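You operate a simulated robot arm through the tools that you are given. There is no shell and no other tool. Be economical: measure what you need, move in short steps, check, and stop when the job is done.

The job below is to be done with a simulated two-armed robot. You get a single attempt, and the scene is never put back.

JOB
Put the strainer basket on the top of the wooden bench away on the stores shelf. Push the frames drawer shut. Take the purple fitting and put it in the green drip pan. Take the orange housing and put it on top of the teal can. Any order will do. Set down upright: strainer basket, purple fitting.

Only the result counts: the job must be done as asked and must still hold three seconds after the hand-in. Knocking over, shifting, dropping, spilling or breaking anything else fails it.

ROBOT AND FRAMES
Two 7-joint arms with fingered hands on one trunk, on a base that drives. Base frame: it is fixed to the floor where the robot stands at the start and does not move with it; the origin is under the middle of the robot, x ahead of it, y to its left, z up; the surface under the hand at the start is at about z = 0.88. Readings come in m, rad, newtons and seconds.
The left shoulder is at the start at [0.06, 0.177, 0.85], the right one opposite. Places, roughly: frames drawer [-6.2, -3.3, 0.7]; green drip pan (40x22x8 cm) [-0.9, -1, 0.4]; orange housing (4x4x3 cm) [-4.5, 0.7, 0.8]; purple fitting (3x6x3 cm) [-4.5, 0.2, 0.8]; stores shelf (15x78 cm) [-2, -1.38, 1.28]; strainer basket (9x9x12 cm) [0.7, -0.1, 0.9]; teal can [-5.5, 0.25, 0.75]. Payload 4 kg a hand.
The tool frame of a hand sits at the grasp point between the pads (the TCP): z along the fingers, y along the line on which they close. The tips reach 0.037 m beyond it. The gripper opens to 0.124 m. The gripper's body begins 0.043 m behind the TCP. The gripper is a hand of 3 fingers: y runs from the thumb to the fingers, the wrist lies at [-0.015, -0.108, -0.202] in the tool frame, and closing takes about 1.5 s.
Orientation is that of the tool frame in the base frame, as a unit quaternion [x, y, z, w]. With the fingers straight down and the wrist toward the robot, the tool's x, y and z point along [0, 1, 0], [1, 0, 0] and [0, 0, -1] of the base frame.

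CONTROLS
- The arms move only by the tool step_arm. It takes "left_moves", "right_moves" or both (then of equal length, played together; a hand with none holds still); each is a list of rows, each a list of 3 entries, a list of its own where there are three numbers: the gripper command, from -1 (fully open) to 1 (shut), values between in proportion, then the shift along the base's x, y, z in m, then the turn, a rotation vector about the base's x, y, z in rad. In form: [[fingers, [dx, dy, dz], [wx, wy, wz]], ...]. A call has 1 to 12 rows; each row is the pose to reach, as a shift and turn from the pose commanded when the call began. A row lasts 0.2 s, in which the tool goes at most 0.05 m and 0.15 rad; a call with a longer step from one row to the next is refused whole, and so is a gripper value outside its range. Where a pose cannot be reached the arm comes as near as it can. A force on the tool above 40 N (or 10 N above the force at the start of the call, whichever is more), or a blocked arm, ends the call early, and 0.2 s more pass. Each finger travels about 0.072 m/s and halts on what it meets, pressing with about 27 N; the grip force reading is that of the motor and also rises with nothing between the fingers. The clock runs only during rows and for 0.2 s after the last one: add rows that repeat a pose to give the fingers time. It gives the time, the measured TCP pose, the force on the tool (base axes), the opening and the grip force at its end, in the units of the frame above (readings bear some noise), with the torque about the TCP (base axes, N m) and any sound that the robot's microphone picked up, and new pictures: "views" is both (left out), scene, wrist or none (wrist: the cameras of the hands that moved).
- Cameras (640 x 400 px; columns grow to the right, rows downward): "scene" is now at [0.0556, -0.0101, 1.5099]; the picture's right is [-0.12, -0.99, 0.00], its down [-0.58, 0.07, -0.81] and it looks along [0.80, -0.10, -0.59] (base axes); focal length 288 px, centre (320, 200). "left" rides on the left gripper at [-0.064, -0.076, -0.137] in its tool frame; the picture's right is [-0.84, -0.26, 0.48], its down [0.48, -0.76, 0.43] and it looks along [0.26, 0.60, 0.76] (tool axes); focal length 256 px, centre (320, 200). "right" rides on the right gripper at [0.064, -0.076, -0.136] in its tool frame; the picture's right is [-0.84, 0.26, -0.48], its down [-0.48, -0.76, 0.43] and it looks along [-0.25, 0.60, 0.76] (tool axes); focal length 256 px, centre (320, 200). There is no depth. A picture from a camera that has moved, and an enlarged one, comes with that camera's place and axes in the base frame and with its lens.
- slide_trunk(by): slides the trunk up (or, below 0, down) by that many m; the arms and the scene camera ride with it, the base frame stays. It gives what a move gives, with no picture.
- drive_base(legs): drives the robot by 1 to 6 legs, each [ahead, left, turn to the left] in m, m and rad, along the robot's own axes; the way and the turn of a leg run together, so that a leg with both is an arc; at most 1.5 m and 3.142 rad a leg. The arms and the cameras ride along, it lands a little off, and it stops where it bumps. It gives what a move gives, and a new picture of the scene camera.
- set_grasp(shape, hand): the hand has 3 fingers and takes this shape, open, in about a second: jaw (thumb against the fingers, like two jaws); tri (thumb and two fingers); tip (a fingertip pinch); poke (one finger out to press); point (the index stretched); flat (the hand flat); cup (the hand cupped); fist (a fist). The gripper value then closes the fingers along that shape, each until it touches; the sizes above hold for jaw. It gives what a move gives, with no picture.
- head_to(pan, tilt): turns the head with the scene camera to pan (to the left, within 1.501 rad either way) and tilt (down, from -0.506 to 1.204), counted from straight ahead of the robot. It gives what a move gives, and a new picture of the scene camera.
- zoom(camera, box): a new picture of the part [left, top, right, bottom] of that camera's present view, enlarged. It takes no simulated time.
- hand_in(): hands the job in; it is judged then, once.

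Work in short steps. Places have to be worked out from the pictures, the camera data and where the tool is seen: move nearer, look again, correct. Check each grasp and each placing, and mend what went wrong. You have 165 turns and 260 pictures in all, those below and enlarged ones among them. Open the grippers and draw the arms clear of the work before you hand the job in, unless the task says otherwise; then end with one line.

The tools are called after "Call:" as a command line: name --argument value ..., lists and objects as JSON in quotes. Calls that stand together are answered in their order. step_arm: Moves the arms, as the interface text tells. Its arguments: {"type":"object","properties":{"left_moves":{"type":"array"},"right_moves":{"type":"array"},"views":{"type":"string","enum":["both","scene","wrist","none"]}},"required":[]} The other tools are called the same way: slide_trunk (by) slides the trunk up or down; set_grasp (shape, hand) gives the hand a shape; drive_base (legs) drives the base; head_to (pan, tilt) turns the head that bears the scene camera; zoom (camera, box) takes an enlarged picture of a part of a camera's view; hand_in () hands the job in.

At the start:

```text
t: 0.0
left_ee_pos: [0.5501, 0.1609, 1.1295]
left_ee_rot: [0.707, 0.707, 0.0, 0.001]
left_wrist_force: [-0.6, 0.1, 0.7]
left_ft_torque: [-0.02, 0.02, -0.01]
left_width: 0.1236
left_finger_force: 0.1
left_shape: jaw
right_ee_pos: [0.5038, -0.345, 1.1768]
right_ee_rot: [0.707, 0.707, 0.0, 0.0]
right_wrist_force: [0.6, -0.2, 0.0]
right_ft_torque: [-0.01, 0.0, 0.0]
right_width: 0.1234
right_finger_force: 0.0
right_shape: jaw
trunk travel left (down, up): [-0.375, 0.215]
robot x, y, heading: [-0.0005, -0.0023, -0.001]
head pan, tilt: [-0.124, 0.627]
```

scene: 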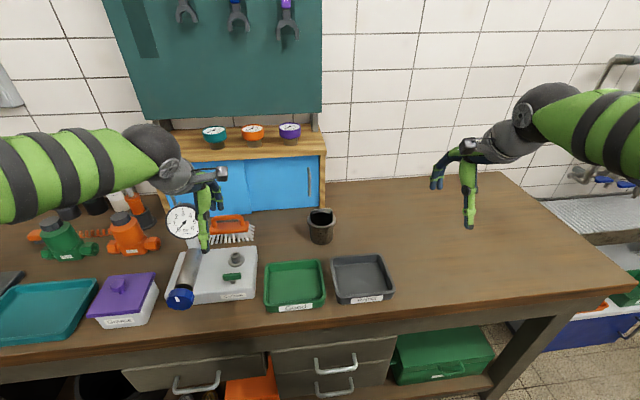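
right: 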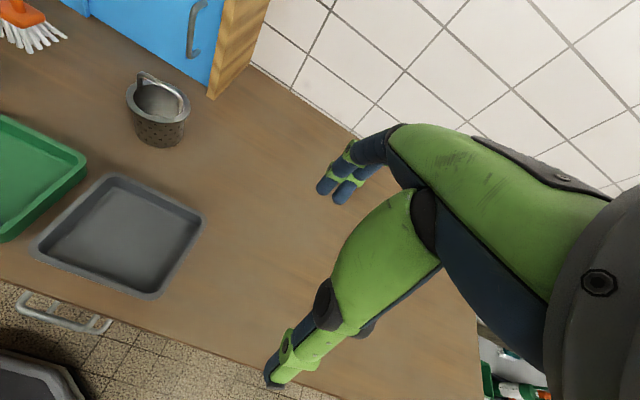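
left: 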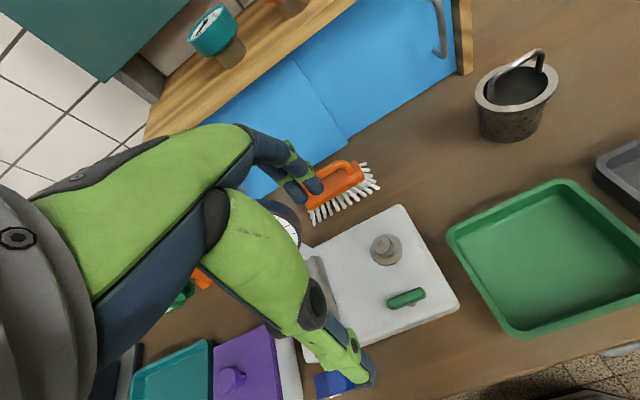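

The strainer basket stands at about pixel (321,225) of the scene picture. I take a closer look at it before planning the grasp.

Call:
zoom --camera "scene" --box '[240, 180, 400, 280]'

Call:
zoom --camera "right" --box '[80, 40, 240, 180]'

```text
4.00 times, centred on (320, 230) of scene
camera zoom: at [0.0556, -0.0101, 1.5099], right [-0.12, -0.99, 0.0], down [-0.58, 0.07, -0.81], along [0.8, -0.1, -0.59], focal length 1150 px, centre (320, 80)
```

zoom: 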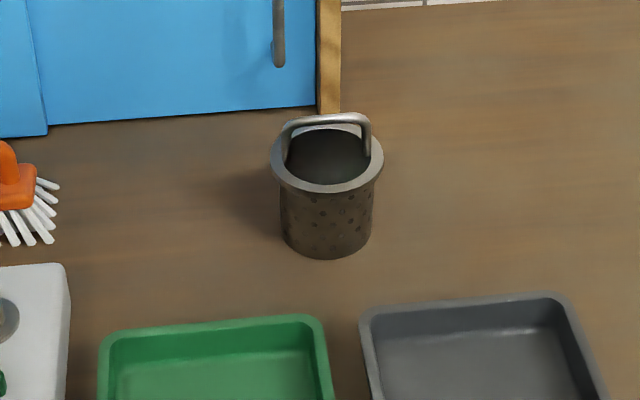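

```text
2.86 times, centred on (160, 110) of right
camera zoom: at [0.4276, -0.2805, 1.312], right [0.26, -0.84, 0.48], down [-0.76, -0.48, -0.43], along [0.6, -0.25, -0.76], focal length 731 px, centre (777, 457)
```

zoom: 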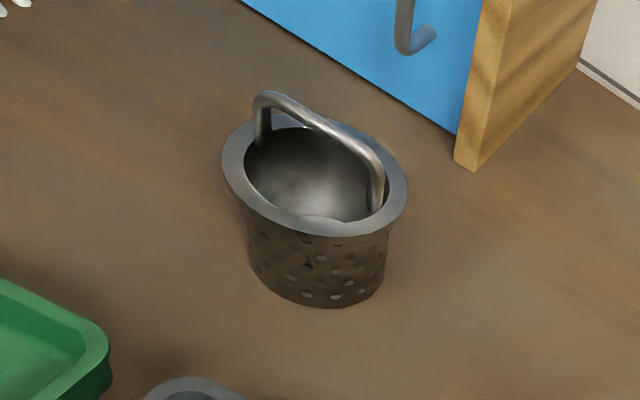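

The basket base works out at (0.709, -0.098), with its bail handle running along y and topping out near z≈1.0. I move the right hand over it with the opening reduced to about 0.05, so the fingertips can go inside the rim and straddle the handle.

Call:
step_arm --right_moves '[[0, [0.03, 0.035, 0], [0, 0, 0]], [0.1, [0.06, 0.07, 0], [0, 0, 0]], [0.2, [0.09, 0.105, 0], [0, 0, 0]], [0.2, [0.12, 0.14, 0], [0, 0, 0]], [0.2, [0.15, 0.175, 0], [0, 0, 0]], [0.2, [0.18, 0.21, -0.02], [0, 0, 0]], [0.2, [0.205, 0.247, -0.04], [0, 0, 0]], [0.2, [0.205, 0.247, -0.07], [0, 0, 0]], [0.2, [0.205, 0.247, -0.07], [0, 0, 0]]]'

```text
refused: row 6 steps farther than a row can; nothing moved
```

Row 6 was just over the limit; I split the move more evenly.

Call:
step_arm --right_moves '[[0, [0.03, 0.035, 0], [0, 0, 0]], [0.1, [0.06, 0.07, 0], [0, 0, 0]], [0.2, [0.09, 0.105, 0], [0, 0, 0]], [0.2, [0.12, 0.14, 0], [0, 0, 0]], [0.2, [0.15, 0.175, 0], [0, 0, 0]], [0.2, [0.175, 0.21, -0.02], [0, 0, 0]], [0.2, [0.2, 0.24, -0.04], [0, 0, 0]], [0.2, [0.205, 0.247, -0.07], [0, 0, 0]], [0.2, [0.205, 0.247, -0.07], [0, 0, 0]]]'

```text
t: 2.0
left_ee_pos: [0.5503, 0.1616, 1.1282]
left_ee_rot: [0.707, 0.707, 0.0, 0.0]
left_wrist_force: [0.1, -0.5, 0.2]
left_ft_torque: [-0.01, -0.02, 0.0]
left_width: 0.1237
left_finger_force: 0.1
left_shape: jaw
right_ee_pos: [0.7082, -0.0952, 1.105]
right_ee_rot: [0.707, 0.707, 0.0, 0.0]
right_wrist_force: [0.7, 0.7, -0.5]
right_ft_torque: [0.01, -0.03, 0.02]
right_width: 0.05
right_finger_force: 0.1
right_shape: jaw
trunk travel left (down, up): [-0.375, 0.215]
robot x, y, heading: [-0.0014, -0.0029, 0.0]
head pan, tilt: [-0.124, 0.627]
camera scene: at [0.0556, -0.0101, 1.5099], right [-0.12, -0.99, 0.0], down [-0.58, 0.07, -0.81], along [0.8, -0.1, -0.59], focal length 288 px, centre (320, 200)
camera right: at [0.6326, -0.0318, 1.2414], right [0.26, -0.84, 0.48], down [-0.76, -0.48, -0.44], along [0.6, -0.25, -0.76], focal length 256 px, centre (320, 200)
```

scene: 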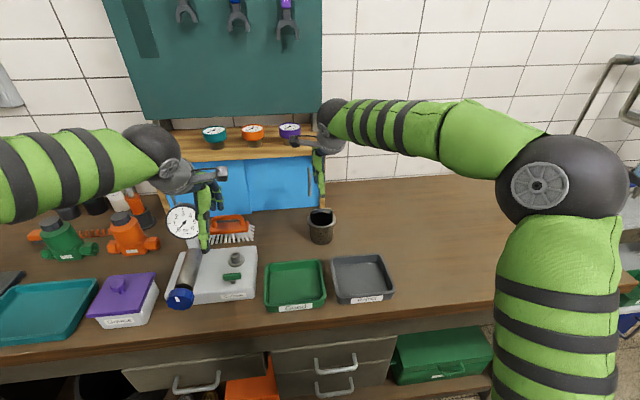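
right: 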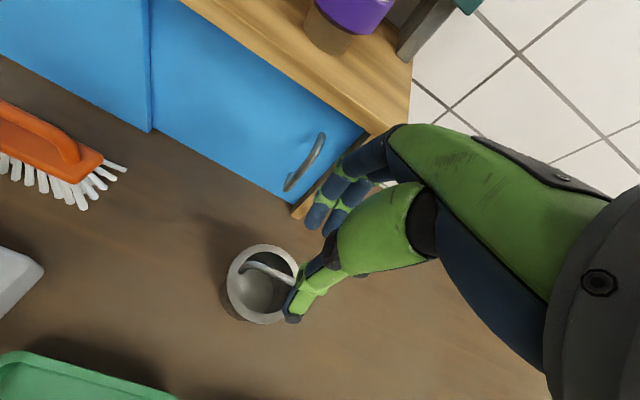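

The hand is above the basket; I zoom to check the handle's direction and position relative to the fingers.

Call:
zoom --camera "right" --box '[200, 180, 360, 340]'

Call:
zoom --camera "scene" --box '[260, 120, 380, 260]'

```text
2.50 times, centred on (280, 260) of right
camera zoom: at [0.6326, -0.0318, 1.2414], right [0.26, -0.84, 0.48], down [-0.76, -0.48, -0.44], along [0.6, -0.25, -0.76], focal length 640 px, centre (420, 50)
```

zoom: 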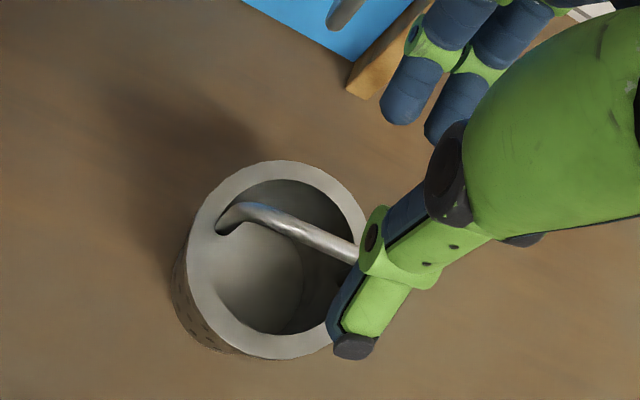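

```text
2.86 times, centred on (320, 190) of scene
camera zoom: at [0.0556, -0.0101, 1.5099], right [-0.12, -0.99, 0.0], down [-0.58, 0.07, -0.81], along [0.8, -0.1, -0.59], focal length 822 px, centre (320, 229)
```

zoom: 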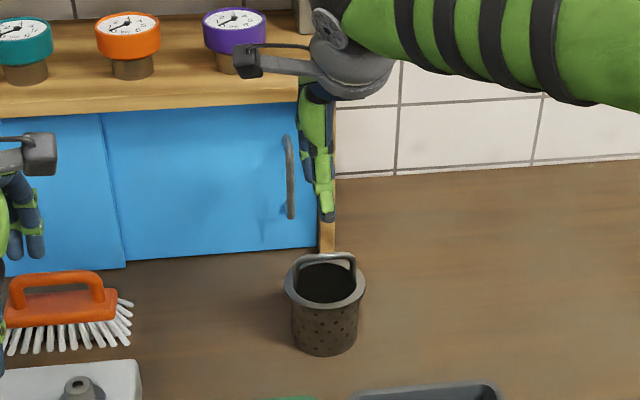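

The handle bar lies at x≈0.714, y from -0.065 to -0.13. I shift +0.006 in x, narrow the opening to about 0.028, and lower to z≈1.045 for a check.

Call:
step_arm --right_moves '[[0.55, [0.006, -0.003, 0], [0, 0, 0]], [0.55, [0.006, -0.003, -0.03], [0, 0, 0]], [0.55, [0.006, -0.003, -0.06], [0, 0, 0]], [0.55, [0.006, -0.003, -0.06], [0, 0, 0]]]' --views "wrist"

Call:
zoom --camera "scene" --box '[280, 160, 360, 250]'

```text
t: 3.0
left_ee_pos: [0.5503, 0.1621, 1.1275]
left_ee_rot: [0.707, 0.707, 0.0, 0.0]
left_wrist_force: [0.4, -0.2, 0.6]
left_ft_torque: [0.0, 0.0, 0.03]
left_width: 0.1236
left_finger_force: 0.0
left_shape: jaw
right_ee_pos: [0.7136, -0.0998, 1.0441]
right_ee_rot: [0.707, 0.707, 0.0, 0.0]
right_wrist_force: [-0.4, 0.2, 0.1]
right_ft_torque: [0.0, 0.02, 0.01]
right_width: 0.0281
right_finger_force: 0.1
right_shape: jaw
trunk travel left (down, up): [-0.375, 0.215]
robot x, y, heading: [0.0008, -0.0011, -0.002]
head pan, tilt: [-0.124, 0.627]
camera right: at [0.638, -0.0357, 1.1808], right [0.26, -0.84, 0.48], down [-0.76, -0.48, -0.43], along [0.6, -0.25, -0.76], focal length 256 px, centre (320, 200)
```

right: 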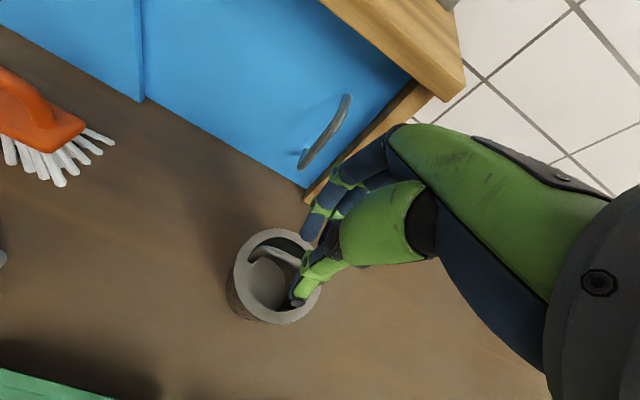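

```text
4.44 times, centred on (320, 205) of scene
camera zoom: at [0.0556, -0.0101, 1.5099], right [-0.12, -0.99, 0.0], down [-0.58, 0.07, -0.81], along [0.8, -0.1, -0.59], focal length 1278 px, centre (320, 178)
```

zoom: 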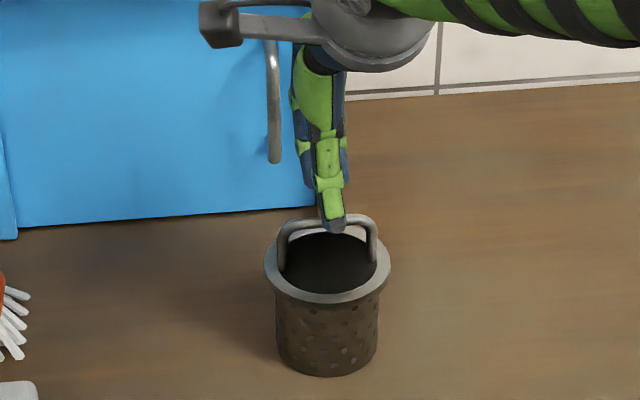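

Thumb and fingers straddle the handle nicely. I lower to z≈1.0 watching force, then close.

Call:
step_arm --right_moves '[[0.55, [0, 0, -0.02], [0, 0, 0]], [0.55, [0, 0, -0.045], [0, 0, 0]], [0.55, [0, 0, -0.045], [0, 0, 0]]]' --views "wrist"

Call:
zoom --camera "scene" --box '[280, 160, 360, 250]'

```text
t: 3.8
left_ee_pos: [0.5504, 0.1614, 1.1274]
left_ee_rot: [0.707, 0.708, 0.001, 0.0]
left_wrist_force: [-0.6, 0.1, 0.0]
left_ft_torque: [0.02, 0.0, -0.01]
left_width: 0.1237
left_finger_force: 0.2
left_shape: jaw
right_ee_pos: [0.7151, -0.0997, 0.9997]
right_ee_rot: [0.707, 0.707, 0.0, -0.001]
right_wrist_force: [0.6, -0.4, -0.6]
right_ft_torque: [0.0, 0.0, -0.01]
right_width: 0.0283
right_finger_force: 0.0
right_shape: jaw
trunk travel left (down, up): [-0.375, 0.215]
robot x, y, heading: [0.0, 0.0001, -0.001]
head pan, tilt: [-0.124, 0.627]
camera right: at [0.6382, -0.0361, 1.136], right [0.26, -0.84, 0.48], down [-0.76, -0.48, -0.43], along [0.6, -0.25, -0.76], focal length 256 px, centre (320, 200)
```

right: 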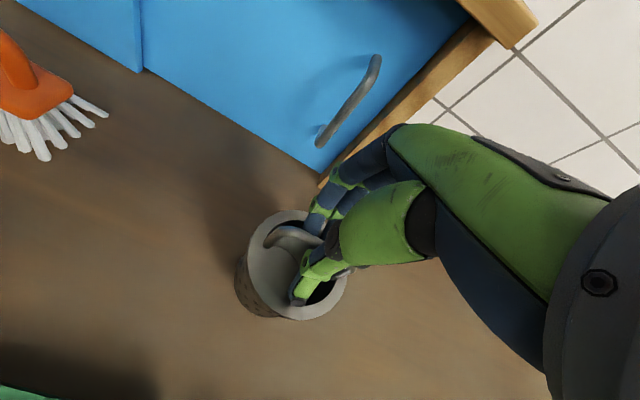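

```text
4.44 times, centred on (320, 205) of scene
camera zoom: at [0.0557, -0.0101, 1.5099], right [-0.12, -0.99, 0.0], down [-0.58, 0.07, -0.81], along [0.8, -0.1, -0.59], focal length 1278 px, centre (320, 178)
```

zoom: 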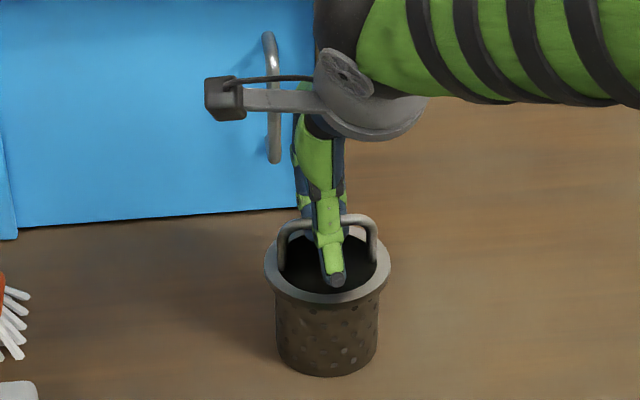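

No contact; the bar is about 1 cm below the TCP. I go 7 mm lower and close.

Call:
step_arm --right_moves '[[0.55, [0, 0, -0.007], [0, 0, 0]], [1, [0, 0, -0.007], [0, 0, 0]], [1, [0, 0, -0.007], [0, 0, 0]], [1, [0, 0, -0.007], [0, 0, 0]], [1, [0, 0, -0.007], [0, 0, 0]]]' --views "wrist"

Call:
zoom --camera "scene" --box '[280, 160, 360, 250]'

```text
t: 5.0
left_ee_pos: [0.55, 0.1621, 1.128]
left_ee_rot: [0.707, 0.707, 0.0, 0.0]
left_wrist_force: [-0.3, -0.1, -0.8]
left_ft_torque: [0.0, 0.02, 0.01]
left_width: 0.1235
left_finger_force: 0.0
left_shape: jaw
right_ee_pos: [0.714, -0.0997, 0.9933]
right_ee_rot: [0.708, 0.707, 0.002, -0.001]
right_wrist_force: [-1.4, 0.6, 7.5]
right_ft_torque: [-0.06, 0.38, -0.05]
right_width: 0.0
right_finger_force: 27.3
right_shape: jaw
trunk travel left (down, up): [-0.375, 0.215]
robot x, y, heading: [-0.002, 0.0013, -0.0]
head pan, tilt: [-0.124, 0.627]
camera right: at [0.6378, -0.0362, 1.1302], right [0.26, -0.84, 0.48], down [-0.76, -0.48, -0.44], along [0.6, -0.25, -0.76], focal length 256 px, centre (320, 200)
```

right: 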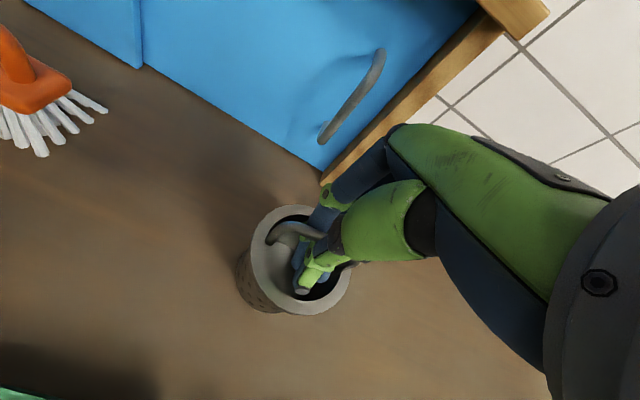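

```text
4.44 times, centred on (320, 205) of scene
camera zoom: at [0.0549, -0.0098, 1.51], right [-0.12, -0.99, 0.0], down [-0.58, 0.07, -0.81], along [0.8, -0.1, -0.59], focal length 1278 px, centre (320, 178)
```

zoom: 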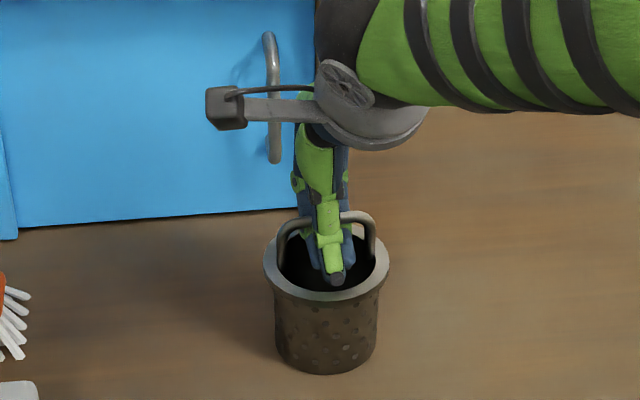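

The width reads 0, so the fingers may have closed beneath the bar, hooking it, with the bar caught above the pads. I test with a small lift.

Call:
step_arm --right_moves '[[1, [0, 0, 0.0], [0, 0, 0]], [1, [0, 0, 0.01], [0, 0, 0]], [1, [0, 0, 0.025], [0, 0, 0]], [1, [0, 0, 0.04], [0, 0, 0]], [1, [0, 0, 0.04], [0, 0, 0]]]' --views "wrist"

Call:
zoom --camera "scene" --box '[280, 160, 360, 250]'

```text
t: 6.2
left_ee_pos: [0.5507, 0.1617, 1.1275]
left_ee_rot: [0.707, 0.707, -0.001, 0.0]
left_wrist_force: [-0.1, 0.8, 0.5]
left_ft_torque: [0.01, 0.01, -0.05]
left_width: 0.1233
left_finger_force: 0.1
left_shape: jaw
right_ee_pos: [0.7153, -0.1004, 1.033]
right_ee_rot: [0.707, 0.707, 0.0, 0.0]
right_wrist_force: [0.0, 0.8, -1.5]
right_ft_torque: [-0.01, 0.03, 0.0]
right_width: 0.0001
right_finger_force: 27.2
right_shape: jaw
trunk travel left (down, up): [-0.375, 0.215]
robot x, y, heading: [0.0016, -0.0016, -0.001]
head pan, tilt: [-0.124, 0.627]
camera right: at [0.639, -0.0363, 1.1692], right [0.26, -0.84, 0.48], down [-0.76, -0.48, -0.43], along [0.6, -0.25, -0.76], focal length 256 px, centre (320, 200)
```

right: 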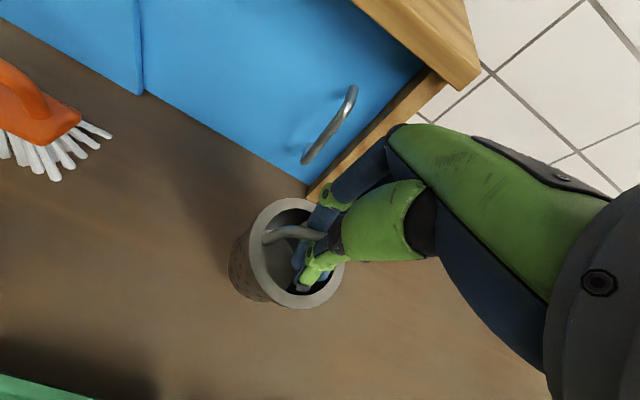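

```text
4.44 times, centred on (320, 205) of scene
camera zoom: at [0.0559, -0.0101, 1.5099], right [-0.12, -0.99, 0.0], down [-0.58, 0.07, -0.81], along [0.8, -0.1, -0.59], focal length 1278 px, centre (320, 178)
```

zoom: 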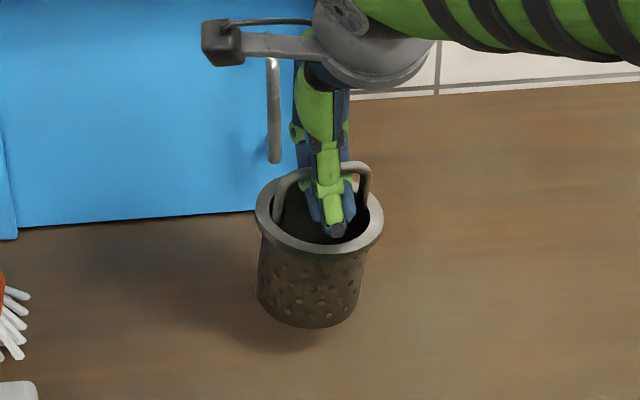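

The basket is lifted, hooked securely by the handle with a slight side tilt. I raise it and draw it back toward the robot before driving.

Call:
step_arm --right_moves '[[1, [-0.005, -0.005, 0.04], [0, 0, 0]], [1, [-0.03, -0.015, 0.075], [0, 0, 0]], [1, [-0.06, -0.03, 0.11], [0, 0, 0]], [1, [-0.09, -0.05, 0.14], [0, 0, 0]], [1, [-0.12, -0.075, 0.16], [0, 0, 0]], [1, [-0.15, -0.1, 0.18], [0, 0, 0]], [1, [-0.18, -0.12, 0.2], [0, 0, 0]], [1, [-0.2, -0.135, 0.2], [0, 0, 0]], [1, [-0.21, -0.14, 0.2], [0, 0, 0]]]' --views "none"

Call:
head_to --pan -1.5 --tilt 0.3

Call:
head_to --pan 1.5 --tilt 0.3

```text
t: 8.2
left_ee_pos: [0.5494, 0.1618, 1.129]
left_ee_rot: [0.708, 0.707, 0.0, 0.001]
left_wrist_force: [0.7, -0.4, -0.4]
left_ft_torque: [0.01, -0.01, 0.03]
left_width: 0.1236
left_finger_force: 0.0
left_shape: jaw
right_ee_pos: [0.5074, -0.2416, 1.2325]
right_ee_rot: [0.707, 0.707, 0.0, 0.0]
right_wrist_force: [-0.2, 1.0, -2.2]
right_ft_torque: [-0.01, 0.02, 0.01]
right_width: 0.0
right_finger_force: 26.7
right_shape: jaw
trunk travel left (down, up): [-0.375, 0.215]
robot x, y, heading: [0.0014, 0.0022, 0.0]
head pan, tilt: [-0.124, 0.627]
```

```text
t: 9.7
left_ee_pos: [0.5502, 0.162, 1.1279]
left_ee_rot: [0.707, 0.708, 0.0, 0.0]
left_wrist_force: [0.0, 0.1, 0.1]
left_ft_torque: [0.03, 0.01, 0.03]
left_width: 0.1235
left_finger_force: 0.1
left_shape: jaw
right_ee_pos: [0.5065, -0.2412, 1.232]
right_ee_rot: [0.707, 0.707, 0.0, 0.0]
right_wrist_force: [0.4, 0.7, -2.1]
right_ft_torque: [-0.01, 0.05, -0.02]
right_width: 0.0
right_finger_force: 26.8
right_shape: jaw
trunk travel left (down, up): [-0.375, 0.215]
robot x, y, heading: [0.0005, -0.0005, -0.0]
head pan, tilt: [-1.499, 0.3]
camera scene: at [-0.0245, -0.0924, 1.5396], right [-1.0, -0.07, 0.0], down [-0.02, 0.3, -0.96], along [0.07, -0.95, -0.3], focal length 288 px, centre (320, 200)
```

scene: 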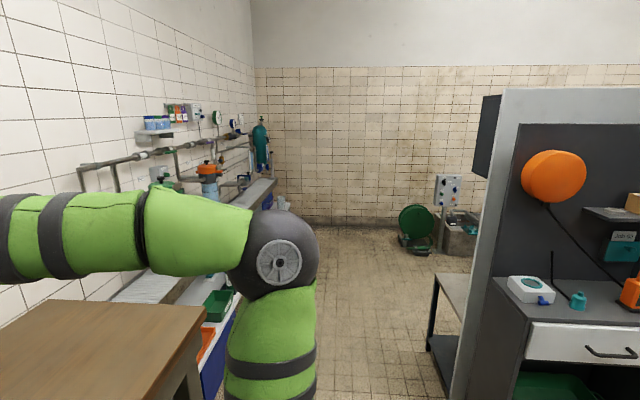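

```text
t: 12.3
left_ee_pos: [0.5501, 0.1622, 1.1286]
left_ee_rot: [0.707, 0.707, 0.0, 0.0]
left_wrist_force: [0.0, -0.6, 0.4]
left_ft_torque: [-0.01, 0.01, 0.0]
left_width: 0.1237
left_finger_force: 0.0
left_shape: jaw
right_ee_pos: [0.5072, -0.2411, 1.233]
right_ee_rot: [0.707, 0.708, 0.0, 0.0]
right_wrist_force: [0.2, -0.5, -0.9]
right_ft_torque: [0.0, 0.01, 0.0]
right_width: 0.0001
right_finger_force: 27.5
right_shape: jaw
trunk travel left (down, up): [-0.375, 0.215]
robot x, y, heading: [0.0006, -0.0039, 0.002]
head pan, tilt: [1.499, 0.3]
camera scene: at [-0.0245, 0.0939, 1.5397], right [1.0, -0.07, 0.0], down [-0.02, -0.29, -0.96], along [0.07, 0.95, -0.3], focal length 288 px, centre (320, 200)
```

scene: 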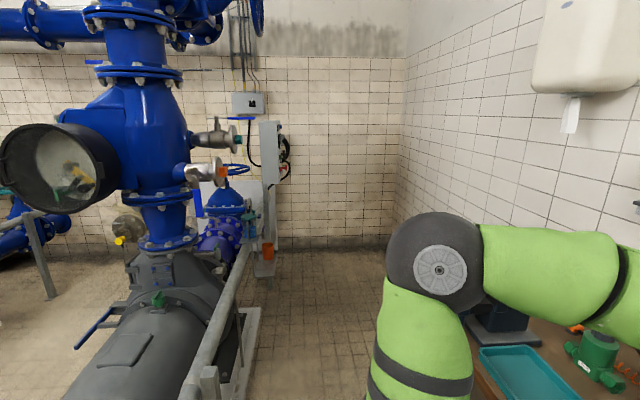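

The partition with a work area facing +y is at my right-rear; the stores shelf should be on that panel. I back off a bit from the bench, turn right to face it, and look.

Call:
drive_base --legs '[[-0.45, 0, 0], [0, 0, -1.2]]'

Call:
head_to --pan -0.9 --tilt 0.25

```text
t: 17.0
left_ee_pos: [0.0246, -0.1488, 1.1279]
left_ee_rot: [0.886, 0.464, 0.0, 0.0]
left_wrist_force: [-0.5, -0.6, 0.0]
left_ft_torque: [0.0, -0.01, 0.04]
left_width: 0.1236
left_finger_force: 0.0
left_shape: jaw
right_ee_pos: [-0.2403, -0.4553, 1.2322]
right_ee_rot: [0.886, 0.463, 0.0, -0.001]
right_wrist_force: [0.2, -0.7, -0.7]
right_ft_torque: [-0.01, 0.03, 0.02]
right_width: 0.0
right_finger_force: 27.1
right_shape: jaw
trunk travel left (down, up): [-0.375, 0.215]
robot x, y, heading: [-0.5196, 0.0331, -0.603]
head pan, tilt: [1.499, 0.3]
stopped in leg 2: the robot was blocked; the commanded pose is now the measured one
camera scene: at [-0.4867, 0.1222, 1.5397], right [0.78, -0.63, 0.0], down [-0.19, -0.23, -0.96], along [0.6, 0.74, -0.3], focal length 288 px, centre (320, 200)
```

scene: 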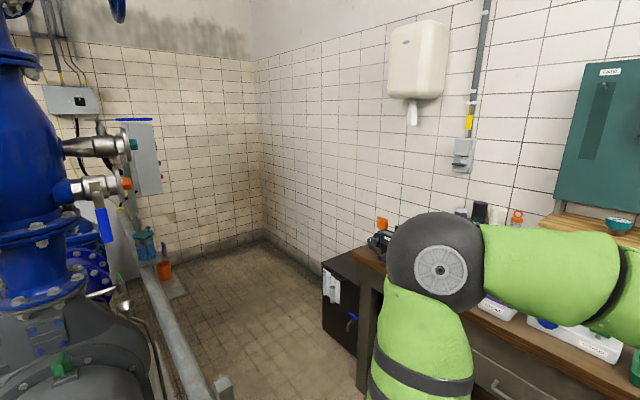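

```text
t: 19.2
left_ee_pos: [0.0246, -0.1491, 1.1269]
left_ee_rot: [0.886, 0.464, 0.0, 0.0]
left_wrist_force: [-0.8, -0.1, -0.3]
left_ft_torque: [-0.05, 0.02, -0.01]
left_width: 0.1235
left_finger_force: 0.1
left_shape: jaw
right_ee_pos: [-0.2388, -0.4565, 1.2335]
right_ee_rot: [0.886, 0.463, -0.001, 0.0]
right_wrist_force: [-0.6, 0.4, -0.9]
right_ft_torque: [-0.01, 0.03, -0.01]
right_width: 0.0001
right_finger_force: 26.9
right_shape: jaw
trunk travel left (down, up): [-0.375, 0.215]
robot x, y, heading: [-0.5211, 0.0284, -0.605]
head pan, tilt: [-0.901, 0.25]
camera scene: at [-0.5392, -0.0446, 1.5444], right [-1.0, -0.07, 0.0], down [-0.02, 0.25, -0.97], along [0.06, -0.97, -0.25], focal length 288 px, centre (320, 200)
```

scene: 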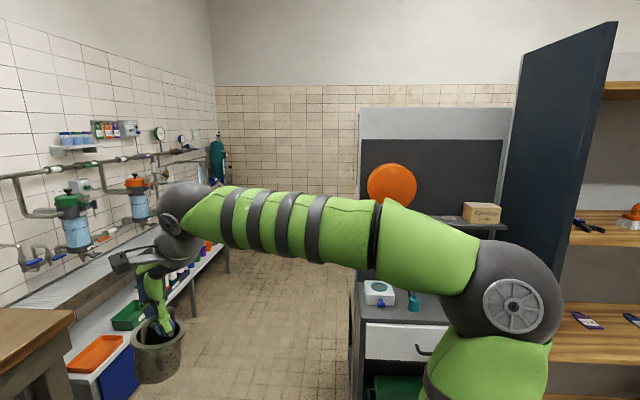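

The turn was blocked at heading -0.6. I look down around the base to find what is in the way.

Call:
head_to --pan -1.4 --tilt 0.9

Call:
head_to --pan 1.5 --tilt 0.9

```text
t: 20.2
left_ee_pos: [0.0249, -0.1494, 1.1276]
left_ee_rot: [0.886, 0.464, 0.0, 0.0]
left_wrist_force: [-0.3, 0.2, 0.1]
left_ft_torque: [0.01, 0.05, -0.03]
left_width: 0.1238
left_finger_force: 0.0
left_shape: jaw
right_ee_pos: [-0.2396, -0.4566, 1.2323]
right_ee_rot: [0.886, 0.464, -0.001, 0.0]
right_wrist_force: [-0.4, -0.7, -1.5]
right_ft_torque: [-0.01, -0.01, -0.03]
right_width: 0.0
right_finger_force: 27.1
right_shape: jaw
trunk travel left (down, up): [-0.375, 0.215]
robot x, y, heading: [-0.5211, 0.0306, -0.601]
head pan, tilt: [-1.4, 0.901]
camera scene: at [-0.577, -0.0199, 1.4875], right [-0.91, 0.42, 0.0], down [0.33, 0.71, -0.62], along [-0.26, -0.56, -0.78], focal length 288 px, centre (320, 200)
```

scene: 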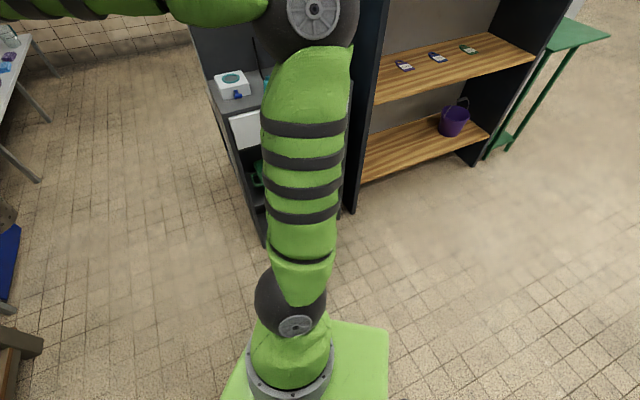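

```text
t: 22.8
left_ee_pos: [0.0252, -0.1501, 1.1288]
left_ee_rot: [0.886, 0.464, 0.001, -0.001]
left_wrist_force: [-0.1, 0.8, -0.2]
left_ft_torque: [-0.04, -0.04, 0.0]
left_width: 0.1238
left_finger_force: 0.1
left_shape: jaw
right_ee_pos: [-0.2383, -0.4582, 1.2321]
right_ee_rot: [0.886, 0.464, -0.001, -0.002]
right_wrist_force: [-0.6, -0.3, -1.3]
right_ft_torque: [0.0, 0.03, 0.04]
right_width: 0.0001
right_finger_force: 26.6
right_shape: jaw
trunk travel left (down, up): [-0.375, 0.215]
robot x, y, heading: [-0.5142, 0.0297, -0.608]
head pan, tilt: [1.499, 0.901]
camera scene: at [-0.4979, 0.1074, 1.4874], right [0.78, -0.63, 0.0], down [-0.49, -0.61, -0.62], along [0.39, 0.48, -0.78], focal length 288 px, centre (320, 200)
```

scene: 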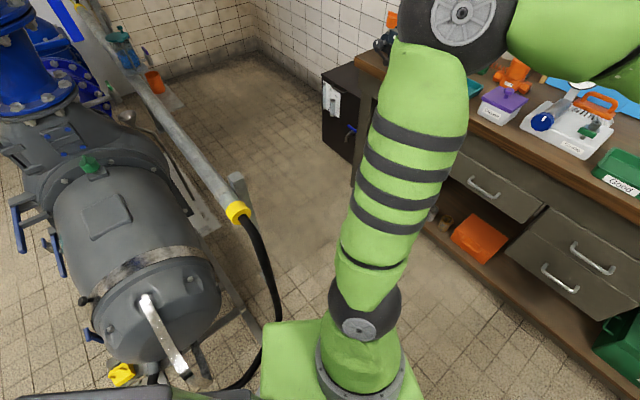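

The base's rear-left corner hit the pump skid (at about y≈0.58). The aisle runs between it and the desk/shelf fronts at y≈-0.9, so I shift to the aisle's centre and complete the turn toward -y.

Call:
drive_base --legs '[[0.13, -0.18, 0], [0, 0, -0.96]]'

Call:
head_to --pan -0.7 --tilt 0.35

```text
t: 26.9
left_ee_pos: [-0.3507, -0.7383, 1.1283]
left_ee_rot: [1.0, 0.003, 0.0, 0.0]
left_wrist_force: [-0.1, -0.1, -0.3]
left_ft_torque: [0.0, 0.03, 0.02]
left_width: 0.1236
left_finger_force: 0.0
left_shape: jaw
right_ee_pos: [-0.7539, -0.6966, 1.2313]
right_ee_rot: [1.0, 0.003, 0.0, -0.001]
right_wrist_force: [-0.1, 0.0, -1.1]
right_ft_torque: [0.0, 0.01, -0.02]
right_width: 0.0001
right_finger_force: 26.7
right_shape: jaw
trunk travel left (down, up): [-0.375, 0.215]
robot x, y, heading: [-0.5118, -0.1901, -1.566]
head pan, tilt: [1.499, 0.901]
camera scene: at [-0.4416, -0.1628, 1.4874], right [-0.07, -1.0, 0.0], down [-0.78, 0.05, -0.62], along [0.62, -0.04, -0.78], focal length 288 px, centre (320, 200)
```

scene: 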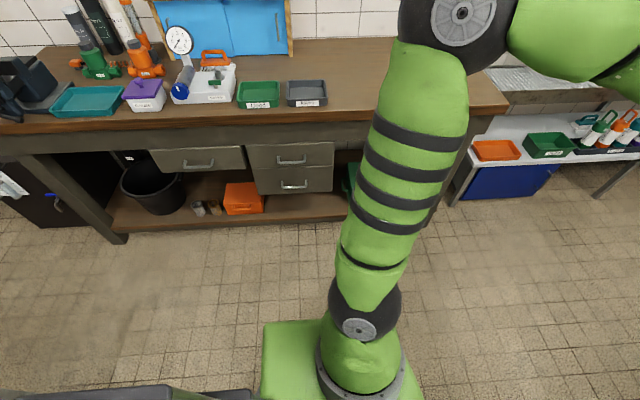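

```text
t: 29.0
left_ee_pos: [-0.3508, -0.7385, 1.1284]
left_ee_rot: [1.0, 0.003, 0.0, 0.001]
left_wrist_force: [0.3, -0.1, -0.7]
left_ft_torque: [-0.03, 0.01, -0.01]
left_width: 0.1235
left_finger_force: 0.2
left_shape: jaw
right_ee_pos: [-0.7538, -0.6975, 1.2333]
right_ee_rot: [1.0, 0.002, 0.0, -0.001]
right_wrist_force: [0.3, 0.3, -1.8]
right_ft_torque: [0.0, 0.01, 0.05]
right_width: 0.0001
right_finger_force: 26.9
right_shape: jaw
trunk travel left (down, up): [-0.375, 0.215]
robot x, y, heading: [-0.5148, -0.189, -1.564]
head pan, tilt: [-0.7, 0.351]
camera scene: at [-0.5764, -0.2294, 1.5349], right [-0.77, 0.64, 0.0], down [0.22, 0.26, -0.94], along [-0.6, -0.72, -0.34], focal length 288 px, centre (320, 200)
```

scene: 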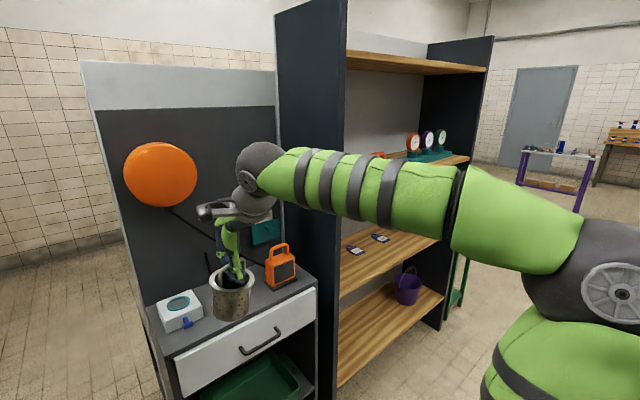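

The shelf unit begins around x=-1.2; I now sidestep to the right by 1.2 m and look at it frontally.

Call:
drive_base --legs '[[0, -1.2, 0]]'

Call:
head_to --pan -0.2 --tilt 0.35

```text
t: 35.1
left_ee_pos: [-1.5546, -0.74, 1.1285]
left_ee_rot: [1.0, -0.002, 0.0, 0.001]
left_wrist_force: [0.4, 1.5, -0.7]
left_ft_torque: [0.0, 0.0, -0.01]
left_width: 0.1235
left_finger_force: 0.0
left_shape: jaw
right_ee_pos: [-1.9581, -0.6957, 1.2318]
right_ee_rot: [1.0, -0.002, 0.0, 0.0]
right_wrist_force: [-0.1, 0.5, -1.7]
right_ft_torque: [0.01, 0.02, -0.03]
right_width: 0.0
right_finger_force: 27.2
right_shape: jaw
trunk travel left (down, up): [-0.375, 0.215]
robot x, y, heading: [-1.7122, -0.189, -1.571]
head pan, tilt: [-0.7, 0.351]
camera scene: at [-1.776, -0.2299, 1.5349], right [-0.76, 0.65, 0.0], down [0.22, 0.26, -0.94], along [-0.61, -0.72, -0.34], focal length 288 px, centre (320, 200)
```

scene: 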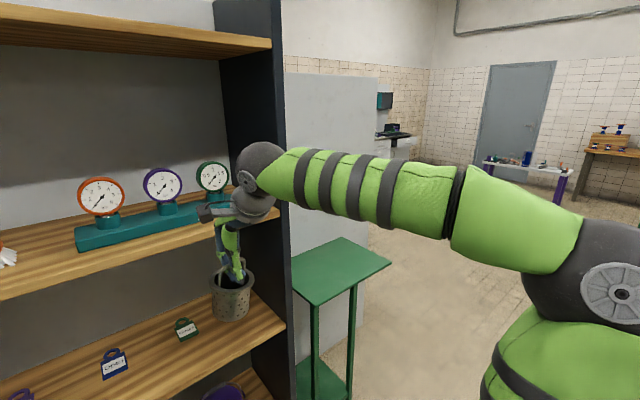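

```text
t: 36.0
left_ee_pos: [-1.5556, -0.7394, 1.1279]
left_ee_rot: [1.0, -0.001, 0.0, -0.001]
left_wrist_force: [0.3, 0.4, -0.5]
left_ft_torque: [0.01, -0.01, 0.0]
left_width: 0.1238
left_finger_force: 0.0
left_shape: jaw
right_ee_pos: [-1.9577, -0.6967, 1.2326]
right_ee_rot: [1.0, -0.002, 0.0, -0.001]
right_wrist_force: [-0.4, 0.2, -1.8]
right_ft_torque: [0.05, 0.0, -0.02]
right_width: 0.0001
right_finger_force: 27.3
right_shape: jaw
trunk travel left (down, up): [-0.375, 0.215]
robot x, y, heading: [-1.7187, -0.1916, -1.575]
head pan, tilt: [-0.201, 0.351]
camera scene: at [-1.7345, -0.2501, 1.5349], right [-0.98, 0.2, 0.0], down [0.07, 0.34, -0.94], along [-0.19, -0.92, -0.34], focal length 288 px, centre (320, 200)
```

scene: 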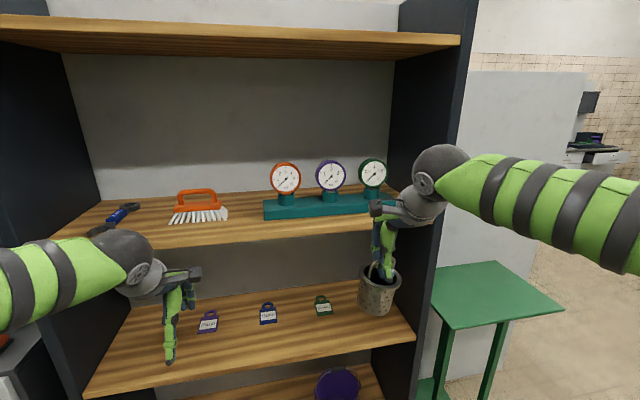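

None of this unit's shelves match (y=-1.38, z=1.28, only 15 cm deep); that place would be behind the unit's back panel, i.e. a wall shelf on the other side of the partition. I drive further along -x to look around the partition's end.

Call:
drive_base --legs '[[0, -1.4, 0]]'

Call:
head_to --pan 0.1 --tilt 0.4

```text
t: 42.9
left_ee_pos: [-2.9307, -0.7428, 1.1273]
left_ee_rot: [1.0, 0.006, 0.001, -0.001]
left_wrist_force: [-0.2, 1.0, -0.5]
left_ft_torque: [0.03, 0.02, 0.03]
left_width: 0.1238
left_finger_force: 0.1
left_shape: jaw
right_ee_pos: [-3.334, -0.7072, 1.2316]
right_ee_rot: [1.0, 0.006, 0.0, 0.0]
right_wrist_force: [-0.4, -0.1, -1.2]
right_ft_torque: [0.05, -0.02, -0.02]
right_width: 0.0
right_finger_force: 26.8
right_shape: jaw
trunk travel left (down, up): [-0.375, 0.215]
robot x, y, heading: [-3.101, -0.1975, -1.558]
head pan, tilt: [-0.201, 0.351]
camera scene: at [-3.1172, -0.2565, 1.5349], right [-0.98, 0.19, 0.0], down [0.06, 0.34, -0.94], along [-0.18, -0.92, -0.34], focal length 288 px, centre (320, 200)
```

scene: 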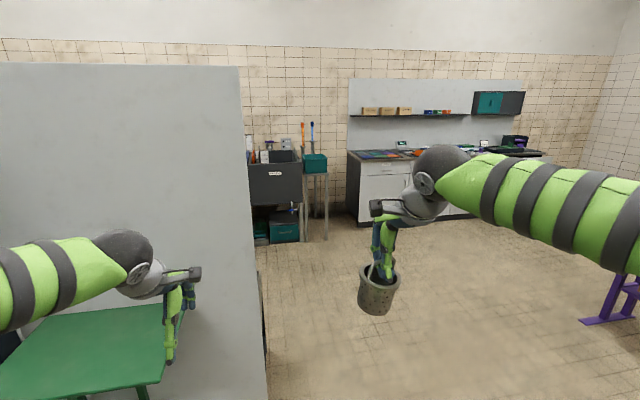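

```text
t: 43.7
left_ee_pos: [-2.9294, -0.7442, 1.1279]
left_ee_rot: [1.0, 0.007, 0.001, 0.0]
left_wrist_force: [0.4, -0.2, -0.3]
left_ft_torque: [0.01, 0.02, 0.01]
left_width: 0.1239
left_finger_force: 0.0
left_shape: jaw
right_ee_pos: [-3.3347, -0.7063, 1.2319]
right_ee_rot: [1.0, 0.006, 0.0, -0.001]
right_wrist_force: [0.5, 0.2, -1.4]
right_ft_torque: [0.04, 0.0, -0.01]
right_width: 0.0001
right_finger_force: 26.8
right_shape: jaw
trunk travel left (down, up): [-0.375, 0.215]
robot x, y, heading: [-3.0992, -0.1972, -1.561]
head pan, tilt: [0.099, 0.4]
camera scene: at [-3.0892, -0.2571, 1.5304], right [-0.99, -0.11, 0.0], down [-0.04, 0.39, -0.92], along [0.1, -0.92, -0.39], focal length 288 px, centre (320, 200)
```

scene: 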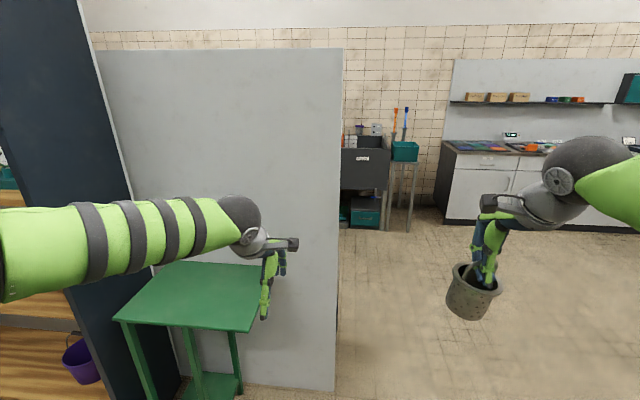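

The partition's end is at about x=-3.06, y=-1.28. I drive around it: sidestep right, advance past it, then turn left to look along its back side.

Call:
drive_base --legs '[[0, -0.8, 0], [1.4, 0, 0], [0.5, 0, 0], [0, 0, 1.571]]'

Call:
head_to --pan 0.3 --tilt 0.35

```text
t: 60.8
left_ee_pos: [-3.2921, -1.9049, 1.1276]
left_ee_rot: [0.696, 0.718, 0.0, 0.001]
left_wrist_force: [-0.1, -0.3, 0.0]
left_ft_torque: [0.0, -0.01, 0.01]
left_width: 0.1236
left_finger_force: 0.0
left_shape: jaw
right_ee_pos: [-3.3229, -2.3114, 1.232]
right_ee_rot: [0.696, 0.718, -0.001, -0.001]
right_wrist_force: [-0.4, -0.3, -1.9]
right_ft_torque: [-0.04, 0.01, 0.04]
right_width: 0.0004
right_finger_force: 26.7
right_shape: jaw
trunk travel left (down, up): [-0.375, 0.215]
robot x, y, heading: [-3.8364, -2.0863, 0.03]
head pan, tilt: [0.099, 0.4]
camera scene: at [-3.777, -2.0736, 1.5304], right [0.13, -0.99, 0.0], down [-0.39, -0.05, -0.92], along [0.91, 0.12, -0.39], focal length 288 px, centre (320, 200)
```

scene: 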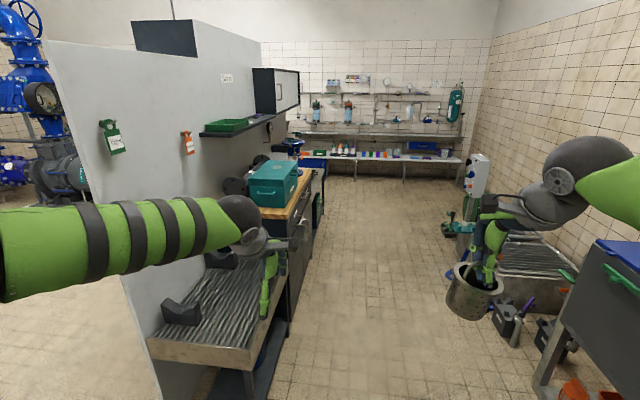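

```text
t: 61.5
left_ee_pos: [-3.2923, -1.9062, 1.1281]
left_ee_rot: [0.696, 0.718, 0.0, 0.0]
left_wrist_force: [-0.7, -0.7, -0.6]
left_ft_torque: [0.01, -0.01, -0.02]
left_width: 0.1235
left_finger_force: 0.1
left_shape: jaw
right_ee_pos: [-3.3227, -2.3113, 1.2316]
right_ee_rot: [0.696, 0.718, -0.001, -0.001]
right_wrist_force: [0.2, -0.3, -1.7]
right_ft_torque: [-0.02, 0.06, 0.04]
right_width: 0.0
right_finger_force: 27.0
right_shape: jaw
trunk travel left (down, up): [-0.375, 0.215]
robot x, y, heading: [-3.8357, -2.084, 0.033]
head pan, tilt: [0.3, 0.351]
camera scene: at [-3.7808, -2.0555, 1.5349], right [0.33, -0.95, 0.0], down [-0.33, -0.11, -0.94], along [0.89, 0.31, -0.34], focal length 288 px, centre (320, 200)
```

scene: 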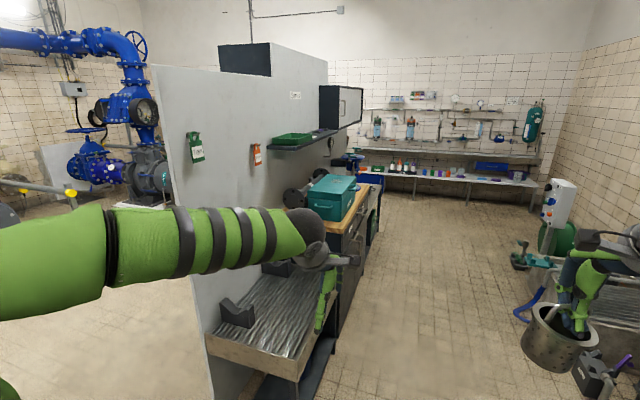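

There is the wall shelf on the partition's back with a green tray. I zoom in.

Call:
zoom --camera "scene" --box '[220, 80, 380, 260]'

```text
2.22 times, centred on (300, 170) of scene
camera zoom: at [-3.7808, -2.0555, 1.5349], right [0.33, -0.95, 0.0], down [-0.33, -0.11, -0.94], along [0.89, 0.31, -0.34], focal length 639 px, centre (364, 267)
```

zoom: 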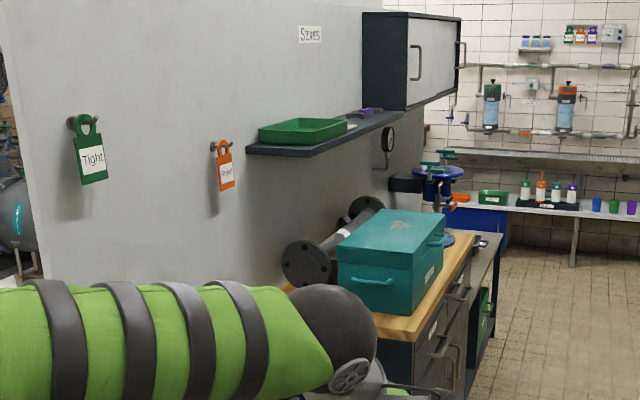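

The "Stores" shelf carries a green tray and small items. I raise the trunk for clearance, shift away from the benches, and drive along the aisle to stand opposite the shelf.

Call:
slide_trunk --by 0.21

Call:
drive_base --legs '[[0, -0.28, -0.03], [1.4, 0, 0]]'

Call:
head_to --pan 0.9 --tilt 0.4

```text
t: 63.8
left_ee_pos: [-3.2931, -1.9066, 1.3374]
left_ee_rot: [0.696, 0.718, 0.0, -0.001]
left_wrist_force: [0.1, -0.3, -0.2]
left_ft_torque: [0.01, -0.02, 0.03]
left_width: 0.1238
left_finger_force: 0.1
left_shape: jaw
right_ee_pos: [-3.3218, -2.3117, 1.4423]
right_ee_rot: [0.696, 0.718, 0.0, -0.001]
right_wrist_force: [0.2, 0.3, -1.4]
right_ft_torque: [-0.03, 0.02, -0.02]
right_width: 0.0
right_finger_force: 26.9
right_shape: jaw
trunk travel left (down, up): [-0.585, 0.005]
robot x, y, heading: [-3.8416, -2.0875, 0.026]
head pan, tilt: [0.3, 0.351]
```

```text
t: 72.4
left_ee_pos: [-1.867, -2.1857, 1.3393]
left_ee_rot: [0.704, 0.71, 0.0, 0.001]
left_wrist_force: [0.3, -0.4, -0.2]
left_ft_torque: [-0.01, 0.05, -0.01]
left_width: 0.1239
left_finger_force: 0.1
left_shape: jaw
right_ee_pos: [-1.9073, -2.5907, 1.4431]
right_ee_rot: [0.704, 0.71, -0.001, -0.001]
right_wrist_force: [-0.4, 0.5, -0.9]
right_ft_torque: [0.0, 0.04, -0.04]
right_width: 0.0
right_finger_force: 26.7
right_shape: jaw
trunk travel left (down, up): [-0.585, 0.005]
robot x, y, heading: [-2.4166, -2.3499, 0.005]
head pan, tilt: [0.3, 0.351]
camera scene: at [-2.3588, -2.323, 1.7449], right [0.3, -0.95, 0.0], down [-0.33, -0.1, -0.94], along [0.89, 0.28, -0.34], focal length 288 px, centre (320, 200)
```

scene: 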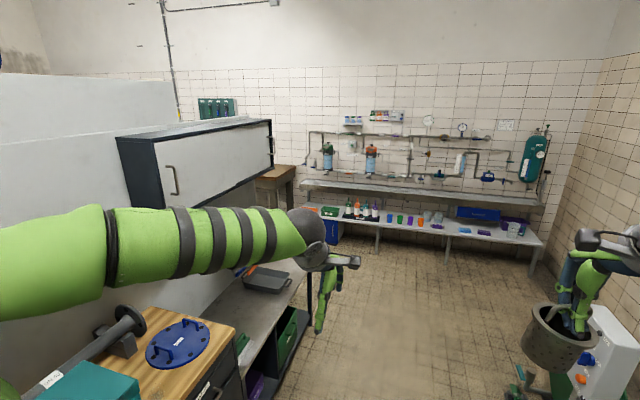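

```text
t: 73.4
left_ee_pos: [-1.8689, -2.1852, 1.3371]
left_ee_rot: [0.705, 0.71, 0.0, 0.0]
left_wrist_force: [0.3, 0.5, 0.2]
left_ft_torque: [-0.01, 0.01, 0.03]
left_width: 0.1237
left_finger_force: 0.0
left_shape: jaw
right_ee_pos: [-1.9076, -2.5898, 1.4427]
right_ee_rot: [0.704, 0.71, -0.001, -0.001]
right_wrist_force: [-0.2, 0.7, -1.2]
right_ft_torque: [-0.01, 0.0, -0.01]
right_width: 0.0
right_finger_force: 26.9
right_shape: jaw
trunk travel left (down, up): [-0.585, 0.005]
robot x, y, heading: [-2.4193, -2.3508, 0.01]
head pan, tilt: [0.901, 0.4]
camera scene: at [-2.3909, -2.2783, 1.7404], right [0.79, -0.62, 0.0], down [-0.24, -0.31, -0.92], along [0.57, 0.73, -0.39], focal length 288 px, centre (320, 200)
```

scene: 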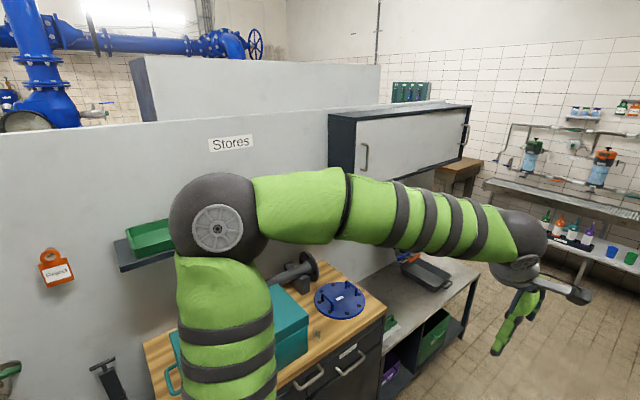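

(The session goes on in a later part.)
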